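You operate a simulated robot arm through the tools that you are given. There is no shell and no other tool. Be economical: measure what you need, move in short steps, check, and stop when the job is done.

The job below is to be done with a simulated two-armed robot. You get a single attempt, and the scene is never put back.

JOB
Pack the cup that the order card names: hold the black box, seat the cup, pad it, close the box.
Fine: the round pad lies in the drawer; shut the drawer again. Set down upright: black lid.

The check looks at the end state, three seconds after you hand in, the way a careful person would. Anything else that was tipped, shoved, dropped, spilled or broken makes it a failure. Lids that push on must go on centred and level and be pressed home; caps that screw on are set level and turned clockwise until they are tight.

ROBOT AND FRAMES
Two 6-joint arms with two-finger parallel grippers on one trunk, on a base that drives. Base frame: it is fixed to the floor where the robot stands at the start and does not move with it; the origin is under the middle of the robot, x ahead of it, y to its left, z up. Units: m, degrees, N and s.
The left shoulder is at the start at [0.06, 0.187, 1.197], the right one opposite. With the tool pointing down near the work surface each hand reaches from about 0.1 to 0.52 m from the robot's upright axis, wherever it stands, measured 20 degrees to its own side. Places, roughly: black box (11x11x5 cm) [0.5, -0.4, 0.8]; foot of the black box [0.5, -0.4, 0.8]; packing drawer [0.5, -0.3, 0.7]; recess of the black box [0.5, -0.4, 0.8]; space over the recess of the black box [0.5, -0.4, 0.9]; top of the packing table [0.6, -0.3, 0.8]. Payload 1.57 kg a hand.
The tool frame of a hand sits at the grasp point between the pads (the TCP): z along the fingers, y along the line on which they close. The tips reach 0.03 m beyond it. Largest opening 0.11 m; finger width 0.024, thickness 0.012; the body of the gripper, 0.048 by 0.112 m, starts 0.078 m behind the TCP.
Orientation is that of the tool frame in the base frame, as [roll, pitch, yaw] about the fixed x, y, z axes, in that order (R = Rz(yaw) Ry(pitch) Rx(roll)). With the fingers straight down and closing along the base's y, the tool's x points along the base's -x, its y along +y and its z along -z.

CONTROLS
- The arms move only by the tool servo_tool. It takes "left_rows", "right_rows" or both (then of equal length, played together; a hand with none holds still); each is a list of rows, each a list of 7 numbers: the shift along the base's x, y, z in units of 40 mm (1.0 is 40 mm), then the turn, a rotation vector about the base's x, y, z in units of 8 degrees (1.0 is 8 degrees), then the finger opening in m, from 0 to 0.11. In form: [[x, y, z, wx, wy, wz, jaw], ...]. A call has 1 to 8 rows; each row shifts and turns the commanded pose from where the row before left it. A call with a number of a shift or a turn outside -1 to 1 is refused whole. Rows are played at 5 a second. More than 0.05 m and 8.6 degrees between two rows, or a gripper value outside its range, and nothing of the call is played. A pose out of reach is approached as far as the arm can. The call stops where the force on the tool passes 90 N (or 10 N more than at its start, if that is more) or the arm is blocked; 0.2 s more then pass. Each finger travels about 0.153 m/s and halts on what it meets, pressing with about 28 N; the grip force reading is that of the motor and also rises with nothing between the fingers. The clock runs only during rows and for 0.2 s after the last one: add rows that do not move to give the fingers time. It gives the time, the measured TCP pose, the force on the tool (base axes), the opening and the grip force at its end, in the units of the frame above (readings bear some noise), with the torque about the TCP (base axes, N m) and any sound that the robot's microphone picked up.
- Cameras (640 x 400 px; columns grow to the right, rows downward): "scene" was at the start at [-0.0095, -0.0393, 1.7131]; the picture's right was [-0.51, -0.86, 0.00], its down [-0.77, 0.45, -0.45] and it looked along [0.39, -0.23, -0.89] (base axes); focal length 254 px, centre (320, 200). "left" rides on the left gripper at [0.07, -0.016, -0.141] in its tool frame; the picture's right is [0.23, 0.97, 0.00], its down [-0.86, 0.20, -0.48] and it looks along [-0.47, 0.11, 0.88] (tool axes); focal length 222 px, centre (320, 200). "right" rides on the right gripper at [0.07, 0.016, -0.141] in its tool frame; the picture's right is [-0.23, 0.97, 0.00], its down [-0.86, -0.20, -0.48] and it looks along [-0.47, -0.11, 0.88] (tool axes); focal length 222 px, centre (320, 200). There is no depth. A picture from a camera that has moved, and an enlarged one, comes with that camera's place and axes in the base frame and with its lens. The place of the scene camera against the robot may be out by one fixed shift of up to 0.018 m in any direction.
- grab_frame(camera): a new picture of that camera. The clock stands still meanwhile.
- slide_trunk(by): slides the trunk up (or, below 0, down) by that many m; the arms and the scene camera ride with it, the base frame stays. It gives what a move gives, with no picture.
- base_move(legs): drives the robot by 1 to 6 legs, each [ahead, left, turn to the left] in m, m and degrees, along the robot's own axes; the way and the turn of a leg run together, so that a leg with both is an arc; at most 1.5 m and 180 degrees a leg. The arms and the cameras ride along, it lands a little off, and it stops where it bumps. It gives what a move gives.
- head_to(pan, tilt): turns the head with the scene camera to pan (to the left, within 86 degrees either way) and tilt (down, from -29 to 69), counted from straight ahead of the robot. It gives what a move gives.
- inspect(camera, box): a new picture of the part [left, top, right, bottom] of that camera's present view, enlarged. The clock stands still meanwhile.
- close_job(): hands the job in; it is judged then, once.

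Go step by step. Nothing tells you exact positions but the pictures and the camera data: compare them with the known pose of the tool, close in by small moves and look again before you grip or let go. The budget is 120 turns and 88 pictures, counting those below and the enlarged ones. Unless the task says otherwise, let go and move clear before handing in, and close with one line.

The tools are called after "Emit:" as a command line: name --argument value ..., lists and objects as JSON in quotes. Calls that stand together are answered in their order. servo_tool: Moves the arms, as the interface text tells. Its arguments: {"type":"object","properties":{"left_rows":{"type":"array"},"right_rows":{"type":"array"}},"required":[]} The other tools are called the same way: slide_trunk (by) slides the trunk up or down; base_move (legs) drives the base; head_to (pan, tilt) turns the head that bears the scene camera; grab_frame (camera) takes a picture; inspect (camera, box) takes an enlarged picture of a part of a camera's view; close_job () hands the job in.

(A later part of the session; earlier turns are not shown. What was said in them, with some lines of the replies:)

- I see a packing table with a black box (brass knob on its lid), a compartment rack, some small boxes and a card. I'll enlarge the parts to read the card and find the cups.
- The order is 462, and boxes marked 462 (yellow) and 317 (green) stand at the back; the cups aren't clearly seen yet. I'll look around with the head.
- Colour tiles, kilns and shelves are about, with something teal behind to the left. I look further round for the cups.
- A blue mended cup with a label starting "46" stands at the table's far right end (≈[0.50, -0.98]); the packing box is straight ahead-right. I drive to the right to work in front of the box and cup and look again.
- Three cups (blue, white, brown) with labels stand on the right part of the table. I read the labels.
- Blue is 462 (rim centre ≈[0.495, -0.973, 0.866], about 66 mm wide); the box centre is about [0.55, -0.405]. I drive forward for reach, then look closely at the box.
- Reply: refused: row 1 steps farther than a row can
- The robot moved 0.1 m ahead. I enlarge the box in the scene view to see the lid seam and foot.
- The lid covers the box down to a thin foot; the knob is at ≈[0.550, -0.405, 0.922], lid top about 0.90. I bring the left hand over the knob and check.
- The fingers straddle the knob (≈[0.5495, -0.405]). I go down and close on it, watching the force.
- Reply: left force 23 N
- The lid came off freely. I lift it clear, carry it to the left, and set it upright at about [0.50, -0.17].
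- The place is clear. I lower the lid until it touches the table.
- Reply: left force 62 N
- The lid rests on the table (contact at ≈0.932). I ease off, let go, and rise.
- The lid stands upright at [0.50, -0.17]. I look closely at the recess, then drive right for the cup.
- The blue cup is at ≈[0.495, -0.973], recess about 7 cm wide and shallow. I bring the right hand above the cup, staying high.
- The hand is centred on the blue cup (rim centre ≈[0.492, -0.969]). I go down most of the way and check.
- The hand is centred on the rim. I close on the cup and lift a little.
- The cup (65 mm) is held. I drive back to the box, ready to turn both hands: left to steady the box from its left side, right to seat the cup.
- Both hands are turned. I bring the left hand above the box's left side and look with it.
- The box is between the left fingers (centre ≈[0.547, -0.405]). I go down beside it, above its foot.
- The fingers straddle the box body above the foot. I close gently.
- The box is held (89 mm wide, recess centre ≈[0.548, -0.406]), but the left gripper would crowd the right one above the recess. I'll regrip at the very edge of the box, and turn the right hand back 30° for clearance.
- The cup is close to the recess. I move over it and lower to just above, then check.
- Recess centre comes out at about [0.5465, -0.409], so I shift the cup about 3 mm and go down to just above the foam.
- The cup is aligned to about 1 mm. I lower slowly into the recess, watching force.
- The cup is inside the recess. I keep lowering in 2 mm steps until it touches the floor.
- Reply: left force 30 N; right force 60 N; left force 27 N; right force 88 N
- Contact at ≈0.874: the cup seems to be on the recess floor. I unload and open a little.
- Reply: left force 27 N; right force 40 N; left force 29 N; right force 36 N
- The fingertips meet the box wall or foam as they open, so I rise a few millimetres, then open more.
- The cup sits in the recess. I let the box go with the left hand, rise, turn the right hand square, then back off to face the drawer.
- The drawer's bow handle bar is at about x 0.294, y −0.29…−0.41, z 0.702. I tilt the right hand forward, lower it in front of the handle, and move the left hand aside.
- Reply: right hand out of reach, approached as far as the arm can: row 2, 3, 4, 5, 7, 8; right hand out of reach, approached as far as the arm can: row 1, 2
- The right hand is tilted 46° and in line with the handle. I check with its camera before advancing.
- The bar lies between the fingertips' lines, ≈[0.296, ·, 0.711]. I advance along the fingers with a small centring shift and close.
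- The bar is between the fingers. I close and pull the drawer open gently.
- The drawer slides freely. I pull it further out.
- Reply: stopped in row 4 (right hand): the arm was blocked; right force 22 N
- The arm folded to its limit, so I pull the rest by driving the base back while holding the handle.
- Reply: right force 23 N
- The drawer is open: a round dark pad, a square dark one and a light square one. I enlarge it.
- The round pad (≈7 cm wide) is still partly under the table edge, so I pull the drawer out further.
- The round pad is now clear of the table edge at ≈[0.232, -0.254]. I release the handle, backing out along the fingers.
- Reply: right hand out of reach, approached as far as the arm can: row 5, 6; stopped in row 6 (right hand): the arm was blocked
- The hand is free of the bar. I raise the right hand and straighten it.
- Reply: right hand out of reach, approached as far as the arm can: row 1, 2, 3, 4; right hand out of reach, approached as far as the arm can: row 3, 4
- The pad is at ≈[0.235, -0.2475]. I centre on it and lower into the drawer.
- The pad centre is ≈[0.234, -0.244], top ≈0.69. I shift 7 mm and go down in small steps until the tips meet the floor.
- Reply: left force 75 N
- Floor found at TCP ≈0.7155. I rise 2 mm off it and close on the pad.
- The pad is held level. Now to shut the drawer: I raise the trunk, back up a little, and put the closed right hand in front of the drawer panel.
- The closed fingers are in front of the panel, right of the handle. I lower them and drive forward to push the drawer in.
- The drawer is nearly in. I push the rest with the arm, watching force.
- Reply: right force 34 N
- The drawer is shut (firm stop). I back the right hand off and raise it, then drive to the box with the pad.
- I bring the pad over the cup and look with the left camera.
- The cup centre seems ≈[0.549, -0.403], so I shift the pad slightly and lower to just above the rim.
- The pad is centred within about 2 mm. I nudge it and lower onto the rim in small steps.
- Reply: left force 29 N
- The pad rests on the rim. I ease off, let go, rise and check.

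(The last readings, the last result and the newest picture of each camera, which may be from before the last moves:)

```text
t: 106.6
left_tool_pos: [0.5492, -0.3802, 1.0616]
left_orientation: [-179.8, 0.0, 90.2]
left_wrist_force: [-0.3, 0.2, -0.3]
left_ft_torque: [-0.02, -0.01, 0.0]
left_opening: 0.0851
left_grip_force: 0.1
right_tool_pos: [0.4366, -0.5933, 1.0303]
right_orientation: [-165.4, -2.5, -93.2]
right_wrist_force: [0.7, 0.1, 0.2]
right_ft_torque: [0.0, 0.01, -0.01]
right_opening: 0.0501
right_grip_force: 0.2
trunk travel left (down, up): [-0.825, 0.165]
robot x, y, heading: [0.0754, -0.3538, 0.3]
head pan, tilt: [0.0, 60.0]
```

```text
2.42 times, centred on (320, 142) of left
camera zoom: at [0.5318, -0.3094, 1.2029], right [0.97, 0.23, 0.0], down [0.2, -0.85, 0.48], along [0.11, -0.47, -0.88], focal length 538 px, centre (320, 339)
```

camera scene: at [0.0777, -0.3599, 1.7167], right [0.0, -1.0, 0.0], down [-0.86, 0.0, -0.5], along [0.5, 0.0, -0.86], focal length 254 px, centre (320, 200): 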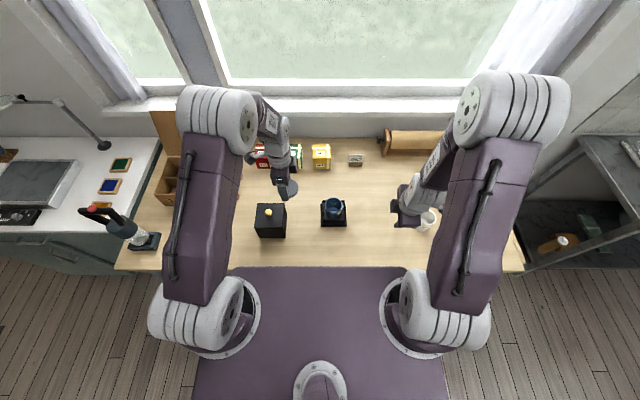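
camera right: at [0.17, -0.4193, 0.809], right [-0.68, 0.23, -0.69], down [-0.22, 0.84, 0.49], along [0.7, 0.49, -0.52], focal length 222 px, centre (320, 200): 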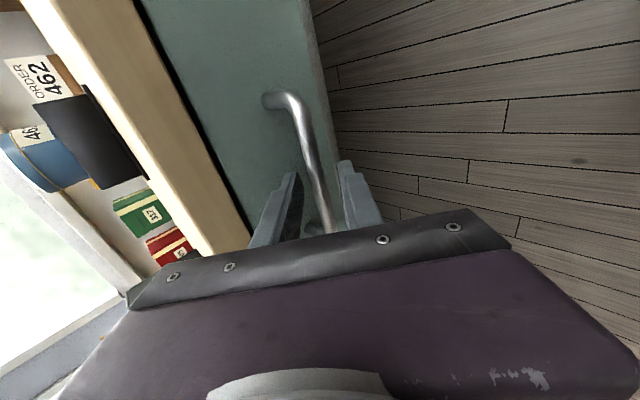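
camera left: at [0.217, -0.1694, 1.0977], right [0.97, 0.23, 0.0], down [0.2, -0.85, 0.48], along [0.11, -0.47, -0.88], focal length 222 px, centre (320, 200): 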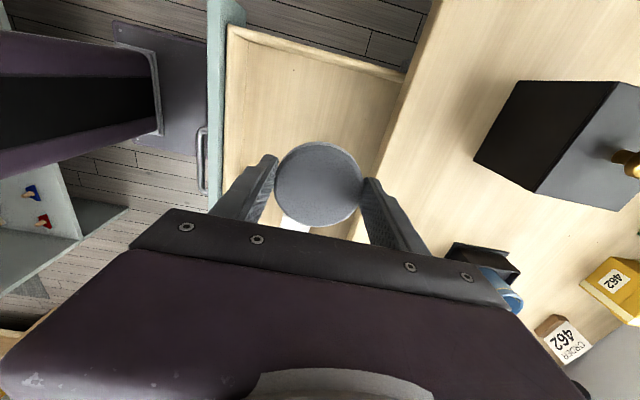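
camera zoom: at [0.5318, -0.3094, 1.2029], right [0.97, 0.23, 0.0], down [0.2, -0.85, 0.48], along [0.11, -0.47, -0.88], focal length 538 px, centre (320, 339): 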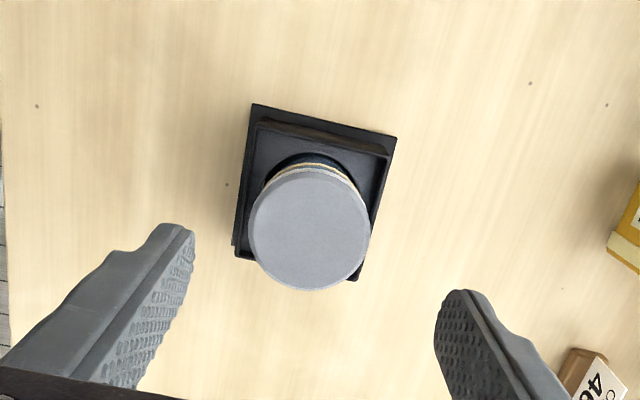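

The pad lies level and centred on the cup. Now I fetch the lid: left hand over its knob at ≈[0.497, -0.172].

Emit:
servo_tool --left_rows '[[-0.25, 0.9, 0, 0, 0, 0, 0.06], [-0.25, 0.9, 0, 0, 0, 0, 0.06], [-0.25, 0.9, 0, 0, 0, 0, 0.06], [-0.25, 0.9, 0, 0, 0, 0, 0.06], [-0.3, 0.9, 0, 0, 0, 0, 0.06], [0, 0.71, 0, 0, 0, 0, 0.06], [0, 0, -1, 0, 0, 0, 0.06], [0, 0, -0.6, 0, 0, 0, 0.06]]'

Emit:
inspect --camera "left" --box '[220, 60, 420, 225]'

```text
t: 108.4
left_tool_pos: [0.4991, -0.1719, 0.994]
left_orientation: [-179.9, 0.1, 90.1]
left_wrist_force: [-0.5, -0.2, -0.2]
left_ft_torque: [0.02, -0.01, -0.01]
left_opening: 0.0599
left_grip_force: 0.1
right_tool_pos: [0.4377, -0.5937, 1.0301]
right_orientation: [-165.3, -2.5, -93.2]
right_wrist_force: [0.0, 0.1, 0.5]
right_ft_torque: [0.01, -0.02, -0.02]
right_opening: 0.05
right_grip_force: 0.0
trunk travel left (down, up): [-0.825, 0.165]
robot x, y, heading: [0.0791, -0.3525, 0.4]
head pan, tilt: [0.0, 60.0]
```

```text
2.42 times, centred on (320, 142) of left
camera zoom: at [0.4823, -0.1012, 1.1358], right [0.97, 0.23, 0.0], down [0.2, -0.85, 0.48], along [0.11, -0.47, -0.88], focal length 538 px, centre (320, 339)
```

zoom: 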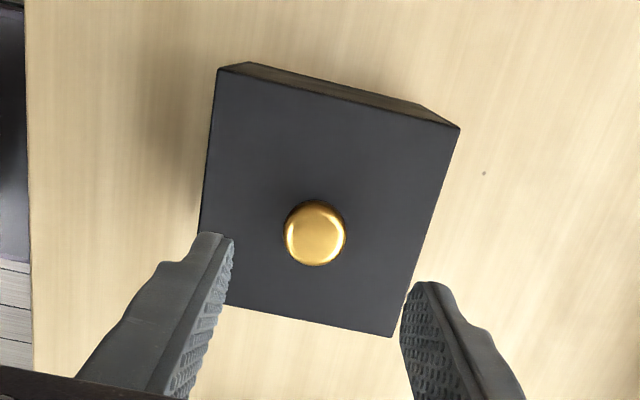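

The knob is centred. I go down, grip it, and lift the lid.

Emit:
servo_tool --left_rows '[[-0.05, 0.02, -0.8, 0, 0, 0, 0.06], [0, 0, -0.5, 0, 0, 0, 0.06], [0, 0, -0.2, 0, 0, 0, 0.06], [0, 0, 0, 0, 0, 0, 0.03], [0, 0, 0, 0, 0, 0, 0], [0, 0, 0, 0, 0, 0, 0]]'

Emit:
servo_tool --left_rows '[[0, 0, 0.3, 0, 0, 0, 0], [0, 0, 0.9, 0, 0, 0, 0], [0, 0, 1, 0, 0, 0, 0], [0, 0, 1, 0, 0, 0, 0], [0, 0, 1, 0, 0, 0, 0], [0, 0, 0, 0, 0, 0, 0]]'

```text
t: 109.8
left_tool_pos: [0.4987, -0.1694, 0.9374]
left_orientation: [-180.0, 0.0, 90.1]
left_wrist_force: [1.5, 0.7, -0.1]
left_ft_torque: [0.02, -0.02, 0.01]
left_opening: 0.024
left_grip_force: 28.1
right_tool_pos: [0.436, -0.5938, 1.0297]
right_orientation: [-165.3, -2.5, -93.2]
right_wrist_force: [-0.2, -0.5, 0.5]
right_ft_torque: [0.0, 0.03, 0.02]
right_opening: 0.0504
right_grip_force: 0.1
trunk travel left (down, up): [-0.825, 0.165]
robot x, y, heading: [0.0794, -0.3516, 0.3]
head pan, tilt: [0.0, 60.0]
```

```text
t: 111.2
left_tool_pos: [0.4975, -0.171, 1.1067]
left_orientation: [-179.9, 0.1, 90.0]
left_wrist_force: [-0.3, -0.2, -0.8]
left_ft_torque: [-0.04, 0.0, 0.03]
left_opening: 0.0238
left_grip_force: 28.1
right_tool_pos: [0.4361, -0.5938, 1.0296]
right_orientation: [-165.3, -2.5, -93.2]
right_wrist_force: [0.5, 0.6, -0.1]
right_ft_torque: [0.01, 0.03, -0.01]
right_opening: 0.0503
right_grip_force: 0.0
trunk travel left (down, up): [-0.825, 0.165]
robot x, y, heading: [0.0794, -0.3524, 0.2]
head pan, tilt: [0.0, 60.0]
```

I carry the lid over the box at height and check the alignment.

Emit:
servo_tool --left_rows '[[0.25, -0.95, 0, 0, 0, 0, 0], [0.25, -0.95, 0, 0, 0, 0, 0], [0.25, -0.95, 0, 0, 0, 0, 0], [0.25, -0.95, 0, 0, 0, 0, 0], [0.24, -0.95, 0, 0, 0, 0, 0], [0, -0.95, 0, 0, 0, 0, 0], [0, -0.18, -0.7, 0, 0, 0, 0], [0, 0, 0, 0, 0, 0, 0]]'

Emit:
inspect --camera "scene" --box '[295, 165, 375, 240]'

```text
t: 113.0
left_tool_pos: [0.5476, -0.4064, 1.0785]
left_orientation: [-179.9, 0.0, 90.1]
left_wrist_force: [-0.6, 0.0, -0.2]
left_ft_torque: [-0.04, -0.02, -0.03]
left_opening: 0.0238
left_grip_force: 28.4
right_tool_pos: [0.4367, -0.5936, 1.0293]
right_orientation: [-165.3, -2.6, -93.2]
right_wrist_force: [0.6, 0.2, -0.2]
right_ft_torque: [0.01, -0.03, -0.02]
right_opening: 0.0501
right_grip_force: 0.1
trunk travel left (down, up): [-0.825, 0.165]
robot x, y, heading: [0.0803, -0.356, 0.2]
head pan, tilt: [0.0, 60.0]
```

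```text
5.33 times, centred on (335, 202) of scene
camera zoom: at [0.0819, -0.3596, 1.7167], right [0.0, -1.0, 0.0], down [-0.87, 0.0, -0.5], along [0.5, 0.0, -0.87], focal length 1354 px, centre (240, 187)
```

zoom: 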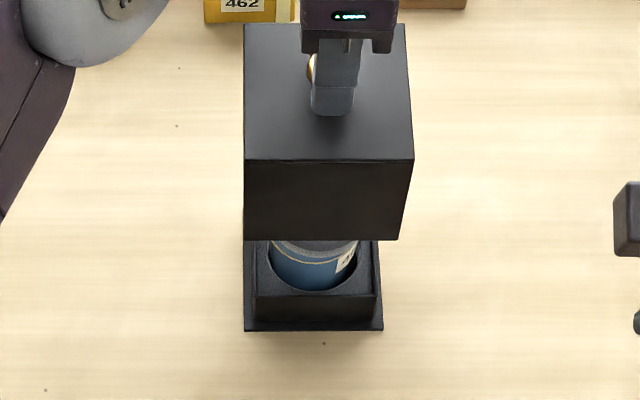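

The lid is aligned within about 2 mm. I lower to just above the walls and look again.

Emit:
servo_tool --left_rows '[[-0.02, -0.04, -0.7, 0, 0, 0, 0], [0, 0, -0.7, 0, 0, 0, 0], [0, 0, -0.7, 0, 0, 0, 0], [0, 0, 0, 0, 0, 0, 0]]'

Emit:
inspect --camera "scene" --box '[305, 180, 365, 240]'

```text
t: 114.0
left_tool_pos: [0.5456, -0.4072, 0.9939]
left_orientation: [-179.8, -0.1, 90.2]
left_wrist_force: [0.1, 0.9, -0.6]
left_ft_torque: [0.01, 0.01, 0.05]
left_opening: 0.0239
left_grip_force: 27.9
right_tool_pos: [0.4362, -0.5945, 1.0295]
right_orientation: [-165.2, -2.5, -93.3]
right_wrist_force: [0.3, -0.1, 0.2]
right_ft_torque: [0.0, 0.05, 0.0]
right_opening: 0.05
right_grip_force: 0.0
trunk travel left (down, up): [-0.825, 0.165]
robot x, y, heading: [0.0798, -0.3535, 0.2]
head pan, tilt: [0.0, 60.0]
```

```text
6.67 times, centred on (335, 210) of scene
camera zoom: at [0.0818, -0.36, 1.7167], right [0.0, -1.0, 0.0], down [-0.87, 0.0, -0.5], along [0.5, 0.0, -0.87], focal length 1693 px, centre (220, 133)
```

zoom: 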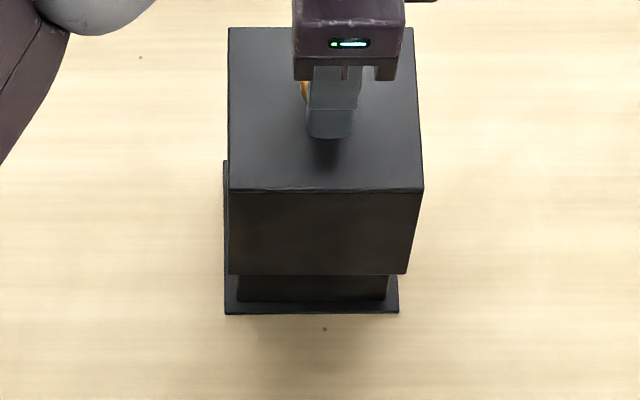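

Lid and box agree to about 1–1.5 mm after comparing with the first pictures. I correct that and lower gently onto the box.

Emit:
servo_tool --left_rows '[[0.03, 0.035, -0.15, 0, 0, 0, 0], [0, 0, -0.15, 0, 0, 0, 0], [0, 0, -0.15, 0, 0, 0, 0], [0, 0, 0, 0, 0, 0, 0]]'

Emit:
servo_tool --left_rows '[[0, 0, -0.15, 0, 0, 0, 0], [0, 0, -0.15, 0, 0, 0, 0], [0, 0, 0, 0, 0, 0, 0]]'

```text
t: 115.0
left_tool_pos: [0.5476, -0.4057, 0.9763]
left_orientation: [-179.9, -0.1, 90.1]
left_wrist_force: [0.6, -0.4, -1.1]
left_ft_torque: [0.0, 0.02, -0.01]
left_opening: 0.024
left_grip_force: 28.3
right_tool_pos: [0.4376, -0.5932, 1.0302]
right_orientation: [-165.2, -2.4, -93.2]
right_wrist_force: [-0.4, 0.9, -0.6]
right_ft_torque: [0.0, -0.03, -0.01]
right_opening: 0.0501
right_grip_force: 0.0
trunk travel left (down, up): [-0.825, 0.165]
robot x, y, heading: [0.0777, -0.3505, 0.2]
head pan, tilt: [0.0, 60.0]
```

```text
t: 115.8
left_tool_pos: [0.5468, -0.4064, 0.9638]
left_orientation: [-179.8, 0.1, 90.2]
left_wrist_force: [0.1, 0.5, -0.9]
left_ft_torque: [-0.01, 0.02, -0.02]
left_opening: 0.0241
left_grip_force: 28.4
right_tool_pos: [0.4364, -0.5938, 1.0304]
right_orientation: [-165.4, -2.5, -93.2]
right_wrist_force: [0.2, -0.1, 0.2]
right_ft_torque: [0.0, -0.02, -0.03]
right_opening: 0.05
right_grip_force: 0.0
trunk travel left (down, up): [-0.825, 0.165]
robot x, y, heading: [0.0803, -0.351, 0.1]
head pan, tilt: [0.0, 60.0]
```

The skirt is past the walls with no contact force. I continue down to the foot.

Emit:
servo_tool --left_rows '[[0, 0, -0.15, 0, 0, 0, 0], [0, 0, -0.15, 0, 0, 0, 0], [0, 0, -0.1, 0, 0, 0, 0], [0, 0, 0, 0, 0, 0, 0]]'

Emit:
servo_tool --left_rows '[[0, 0, -0.08, 0, 0, 0, 0], [0, 0, -0.08, 0, 0, 0, 0], [0, 0, 0, 0, 0, 0, 0]]'

```text
t: 116.8
left_tool_pos: [0.5463, -0.4069, 0.9479]
left_orientation: [-179.9, 0.0, 90.0]
left_wrist_force: [-1.1, 0.2, -1.1]
left_ft_torque: [0.03, 0.01, -0.01]
left_opening: 0.0239
left_grip_force: 28.0
right_tool_pos: [0.4352, -0.5932, 1.0298]
right_orientation: [-165.3, -2.5, -93.2]
right_wrist_force: [-0.3, 0.2, 0.0]
right_ft_torque: [0.0, 0.01, 0.03]
right_opening: 0.05
right_grip_force: 0.0
trunk travel left (down, up): [-0.825, 0.165]
robot x, y, heading: [0.0776, -0.3517, -0.1]
head pan, tilt: [0.0, 60.0]
```

```text
t: 117.6
left_tool_pos: [0.547, -0.4067, 0.9408]
left_orientation: [-179.9, 0.0, 90.0]
left_wrist_force: [-0.5, 0.1, -0.4]
left_ft_torque: [0.03, -0.03, 0.01]
left_opening: 0.0238
left_grip_force: 28.4
right_tool_pos: [0.4364, -0.5938, 1.0291]
right_orientation: [-165.4, -2.5, -93.2]
right_wrist_force: [0.3, -0.5, 0.2]
right_ft_torque: [-0.01, 0.01, 0.05]
right_opening: 0.05
right_grip_force: 0.1
trunk travel left (down, up): [-0.825, 0.165]
robot x, y, heading: [0.0784, -0.3536, 0.2]
head pan, tilt: [0.0, 60.0]
```

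Almost home. I press down in small steps until firm contact.

Emit:
servo_tool --left_rows '[[0, 0, -0.08, 0, 0, 0, 0], [0, 0, -0.08, 0, 0, 0, 0], [0, 0, 0, 0, 0, 0, 0]]'

Emit:
inspect --camera "scene" --box '[305, 180, 365, 240]'

```text
t: 118.4
left_tool_pos: [0.5463, -0.4076, 0.9363]
left_orientation: [179.9, 0.2, 90.1]
left_wrist_force: [2.0, 0.6, 25.8]
left_ft_torque: [0.08, 0.03, 0.04]
left_opening: 0.0244
left_grip_force: 27.6
right_tool_pos: [0.4341, -0.5935, 1.0304]
right_orientation: [-165.1, -2.6, -93.1]
right_wrist_force: [0.0, 0.3, -0.1]
right_ft_torque: [0.04, -0.01, 0.0]
right_opening: 0.0502
right_grip_force: 0.0
trunk travel left (down, up): [-0.825, 0.165]
robot x, y, heading: [0.0796, -0.3532, 0.3]
head pan, tilt: [0.0, 60.0]
```

```text
6.67 times, centred on (335, 210) of scene
camera zoom: at [0.0785, -0.3596, 1.7169], right [0.0, -1.0, 0.0], down [-0.86, 0.0, -0.5], along [0.5, 0.0, -0.86], focal length 1693 px, centre (220, 133)
```

zoom: 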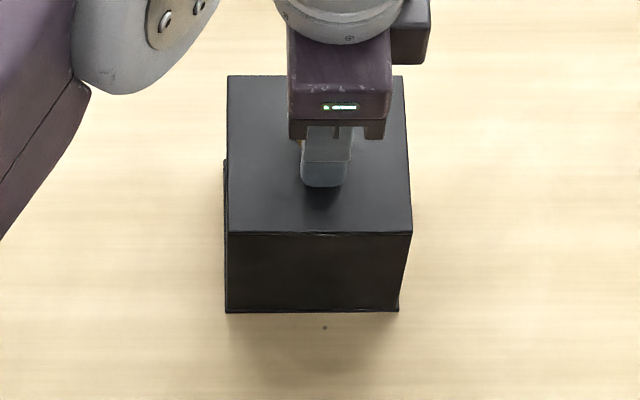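

The lid sits down on the foot. I press a bit more to be sure it's home, then ease off and let go.

Emit:
servo_tool --left_rows '[[0, 0, -0.06, 0, 0, 0, 0], [0, 0, -0.06, 0, 0, 0, 0], [0, 0, 0, 0, 0, 0, 0]]'

Emit:
servo_tool --left_rows '[[0, 0, 0.2, 0, 0, 0, 0], [0, 0, 0, 0, 0, 0, 0.05], [0, 0, 0, 0, 0, 0, 0.06], [0, 0, 0.4, 0, 0, 0, 0.06], [0, 0, 0.9, 0, 0, 0, 0.06], [0, 0.3, 1, 0, 0, 0, 0.06], [0, 0.6, 0.7, 0, 0, 0, 0.06], [0, 0.9, 0, 0, 0, 0, 0.06]]'

Emit:
inspect --camera "scene" --box '[305, 180, 365, 240]'

```text
t: 119.2
left_tool_pos: [0.5457, -0.4071, 0.9348]
left_orientation: [179.5, 0.2, 90.1]
left_wrist_force: [4.0, 1.3, 53.8]
left_ft_torque: [0.32, 0.44, -0.08]
left_opening: 0.024
left_grip_force: 28.2
right_tool_pos: [0.4329, -0.5936, 1.0325]
right_orientation: [-164.9, -2.5, -93.1]
right_wrist_force: [-0.4, -0.3, 0.5]
right_ft_torque: [0.0, 0.0, -0.01]
right_opening: 0.0501
right_grip_force: 0.0
trunk travel left (down, up): [-0.825, 0.165]
robot x, y, heading: [0.0827, -0.3514, -0.0]
head pan, tilt: [0.0, 60.0]
```

```text
t: 121.0
left_tool_pos: [0.5476, -0.3349, 1.0573]
left_orientation: [-179.8, 0.0, 90.1]
left_wrist_force: [-0.5, -0.5, 0.5]
left_ft_torque: [-0.02, 0.02, -0.01]
left_opening: 0.06
left_grip_force: 0.0
right_tool_pos: [0.4367, -0.5928, 1.031]
right_orientation: [-165.4, -2.5, -93.1]
right_wrist_force: [-0.2, -0.6, -0.2]
right_ft_torque: [0.01, 0.0, -0.01]
right_opening: 0.0501
right_grip_force: 0.0
trunk travel left (down, up): [-0.825, 0.165]
robot x, y, heading: [0.0801, -0.3534, 0.4]
head pan, tilt: [0.0, 60.0]
```

```text
6.67 times, centred on (335, 210) of scene
camera zoom: at [0.0819, -0.3581, 1.7167], right [0.0, -1.0, 0.0], down [-0.87, 0.0, -0.5], along [0.5, 0.0, -0.87], focal length 1693 px, centre (220, 133)
```

zoom: 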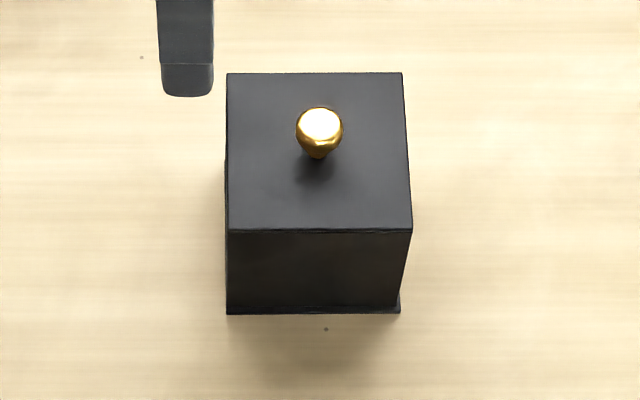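

The box is closed level on its foot, like at the start. One last overall look.

Emit:
grab_frame --camera "scene"

```text
0 pictures are left
camera scene: at [0.0819, -0.3581, 1.7167], right [0.0, -1.0, 0.0], down [-0.87, 0.0, -0.5], along [0.5, 0.0, -0.87], focal length 254 px, centre (320, 200)
```

scene: 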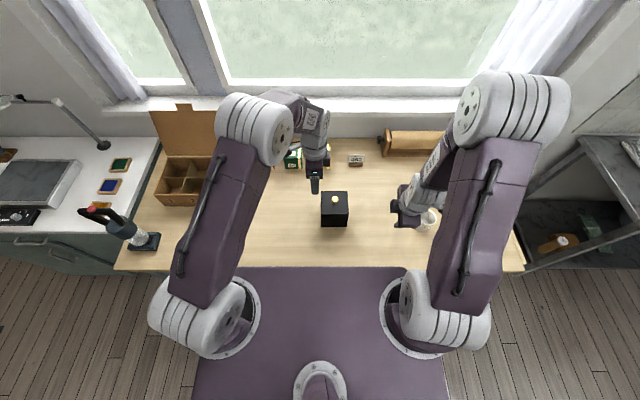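

Everything stands in place, both hands are empty and clear, and the drawer was shut to its stop. I hand the job in.

Emit:
close_job

```text
The job is handed in.
```

The blue 462 cup is seated in the black box with the round pad resting on its rim. The lid is pressed home and the drawer is shut. I held the box with the left hand only while seating the cup, and I did not hold it while pressing the lid on.
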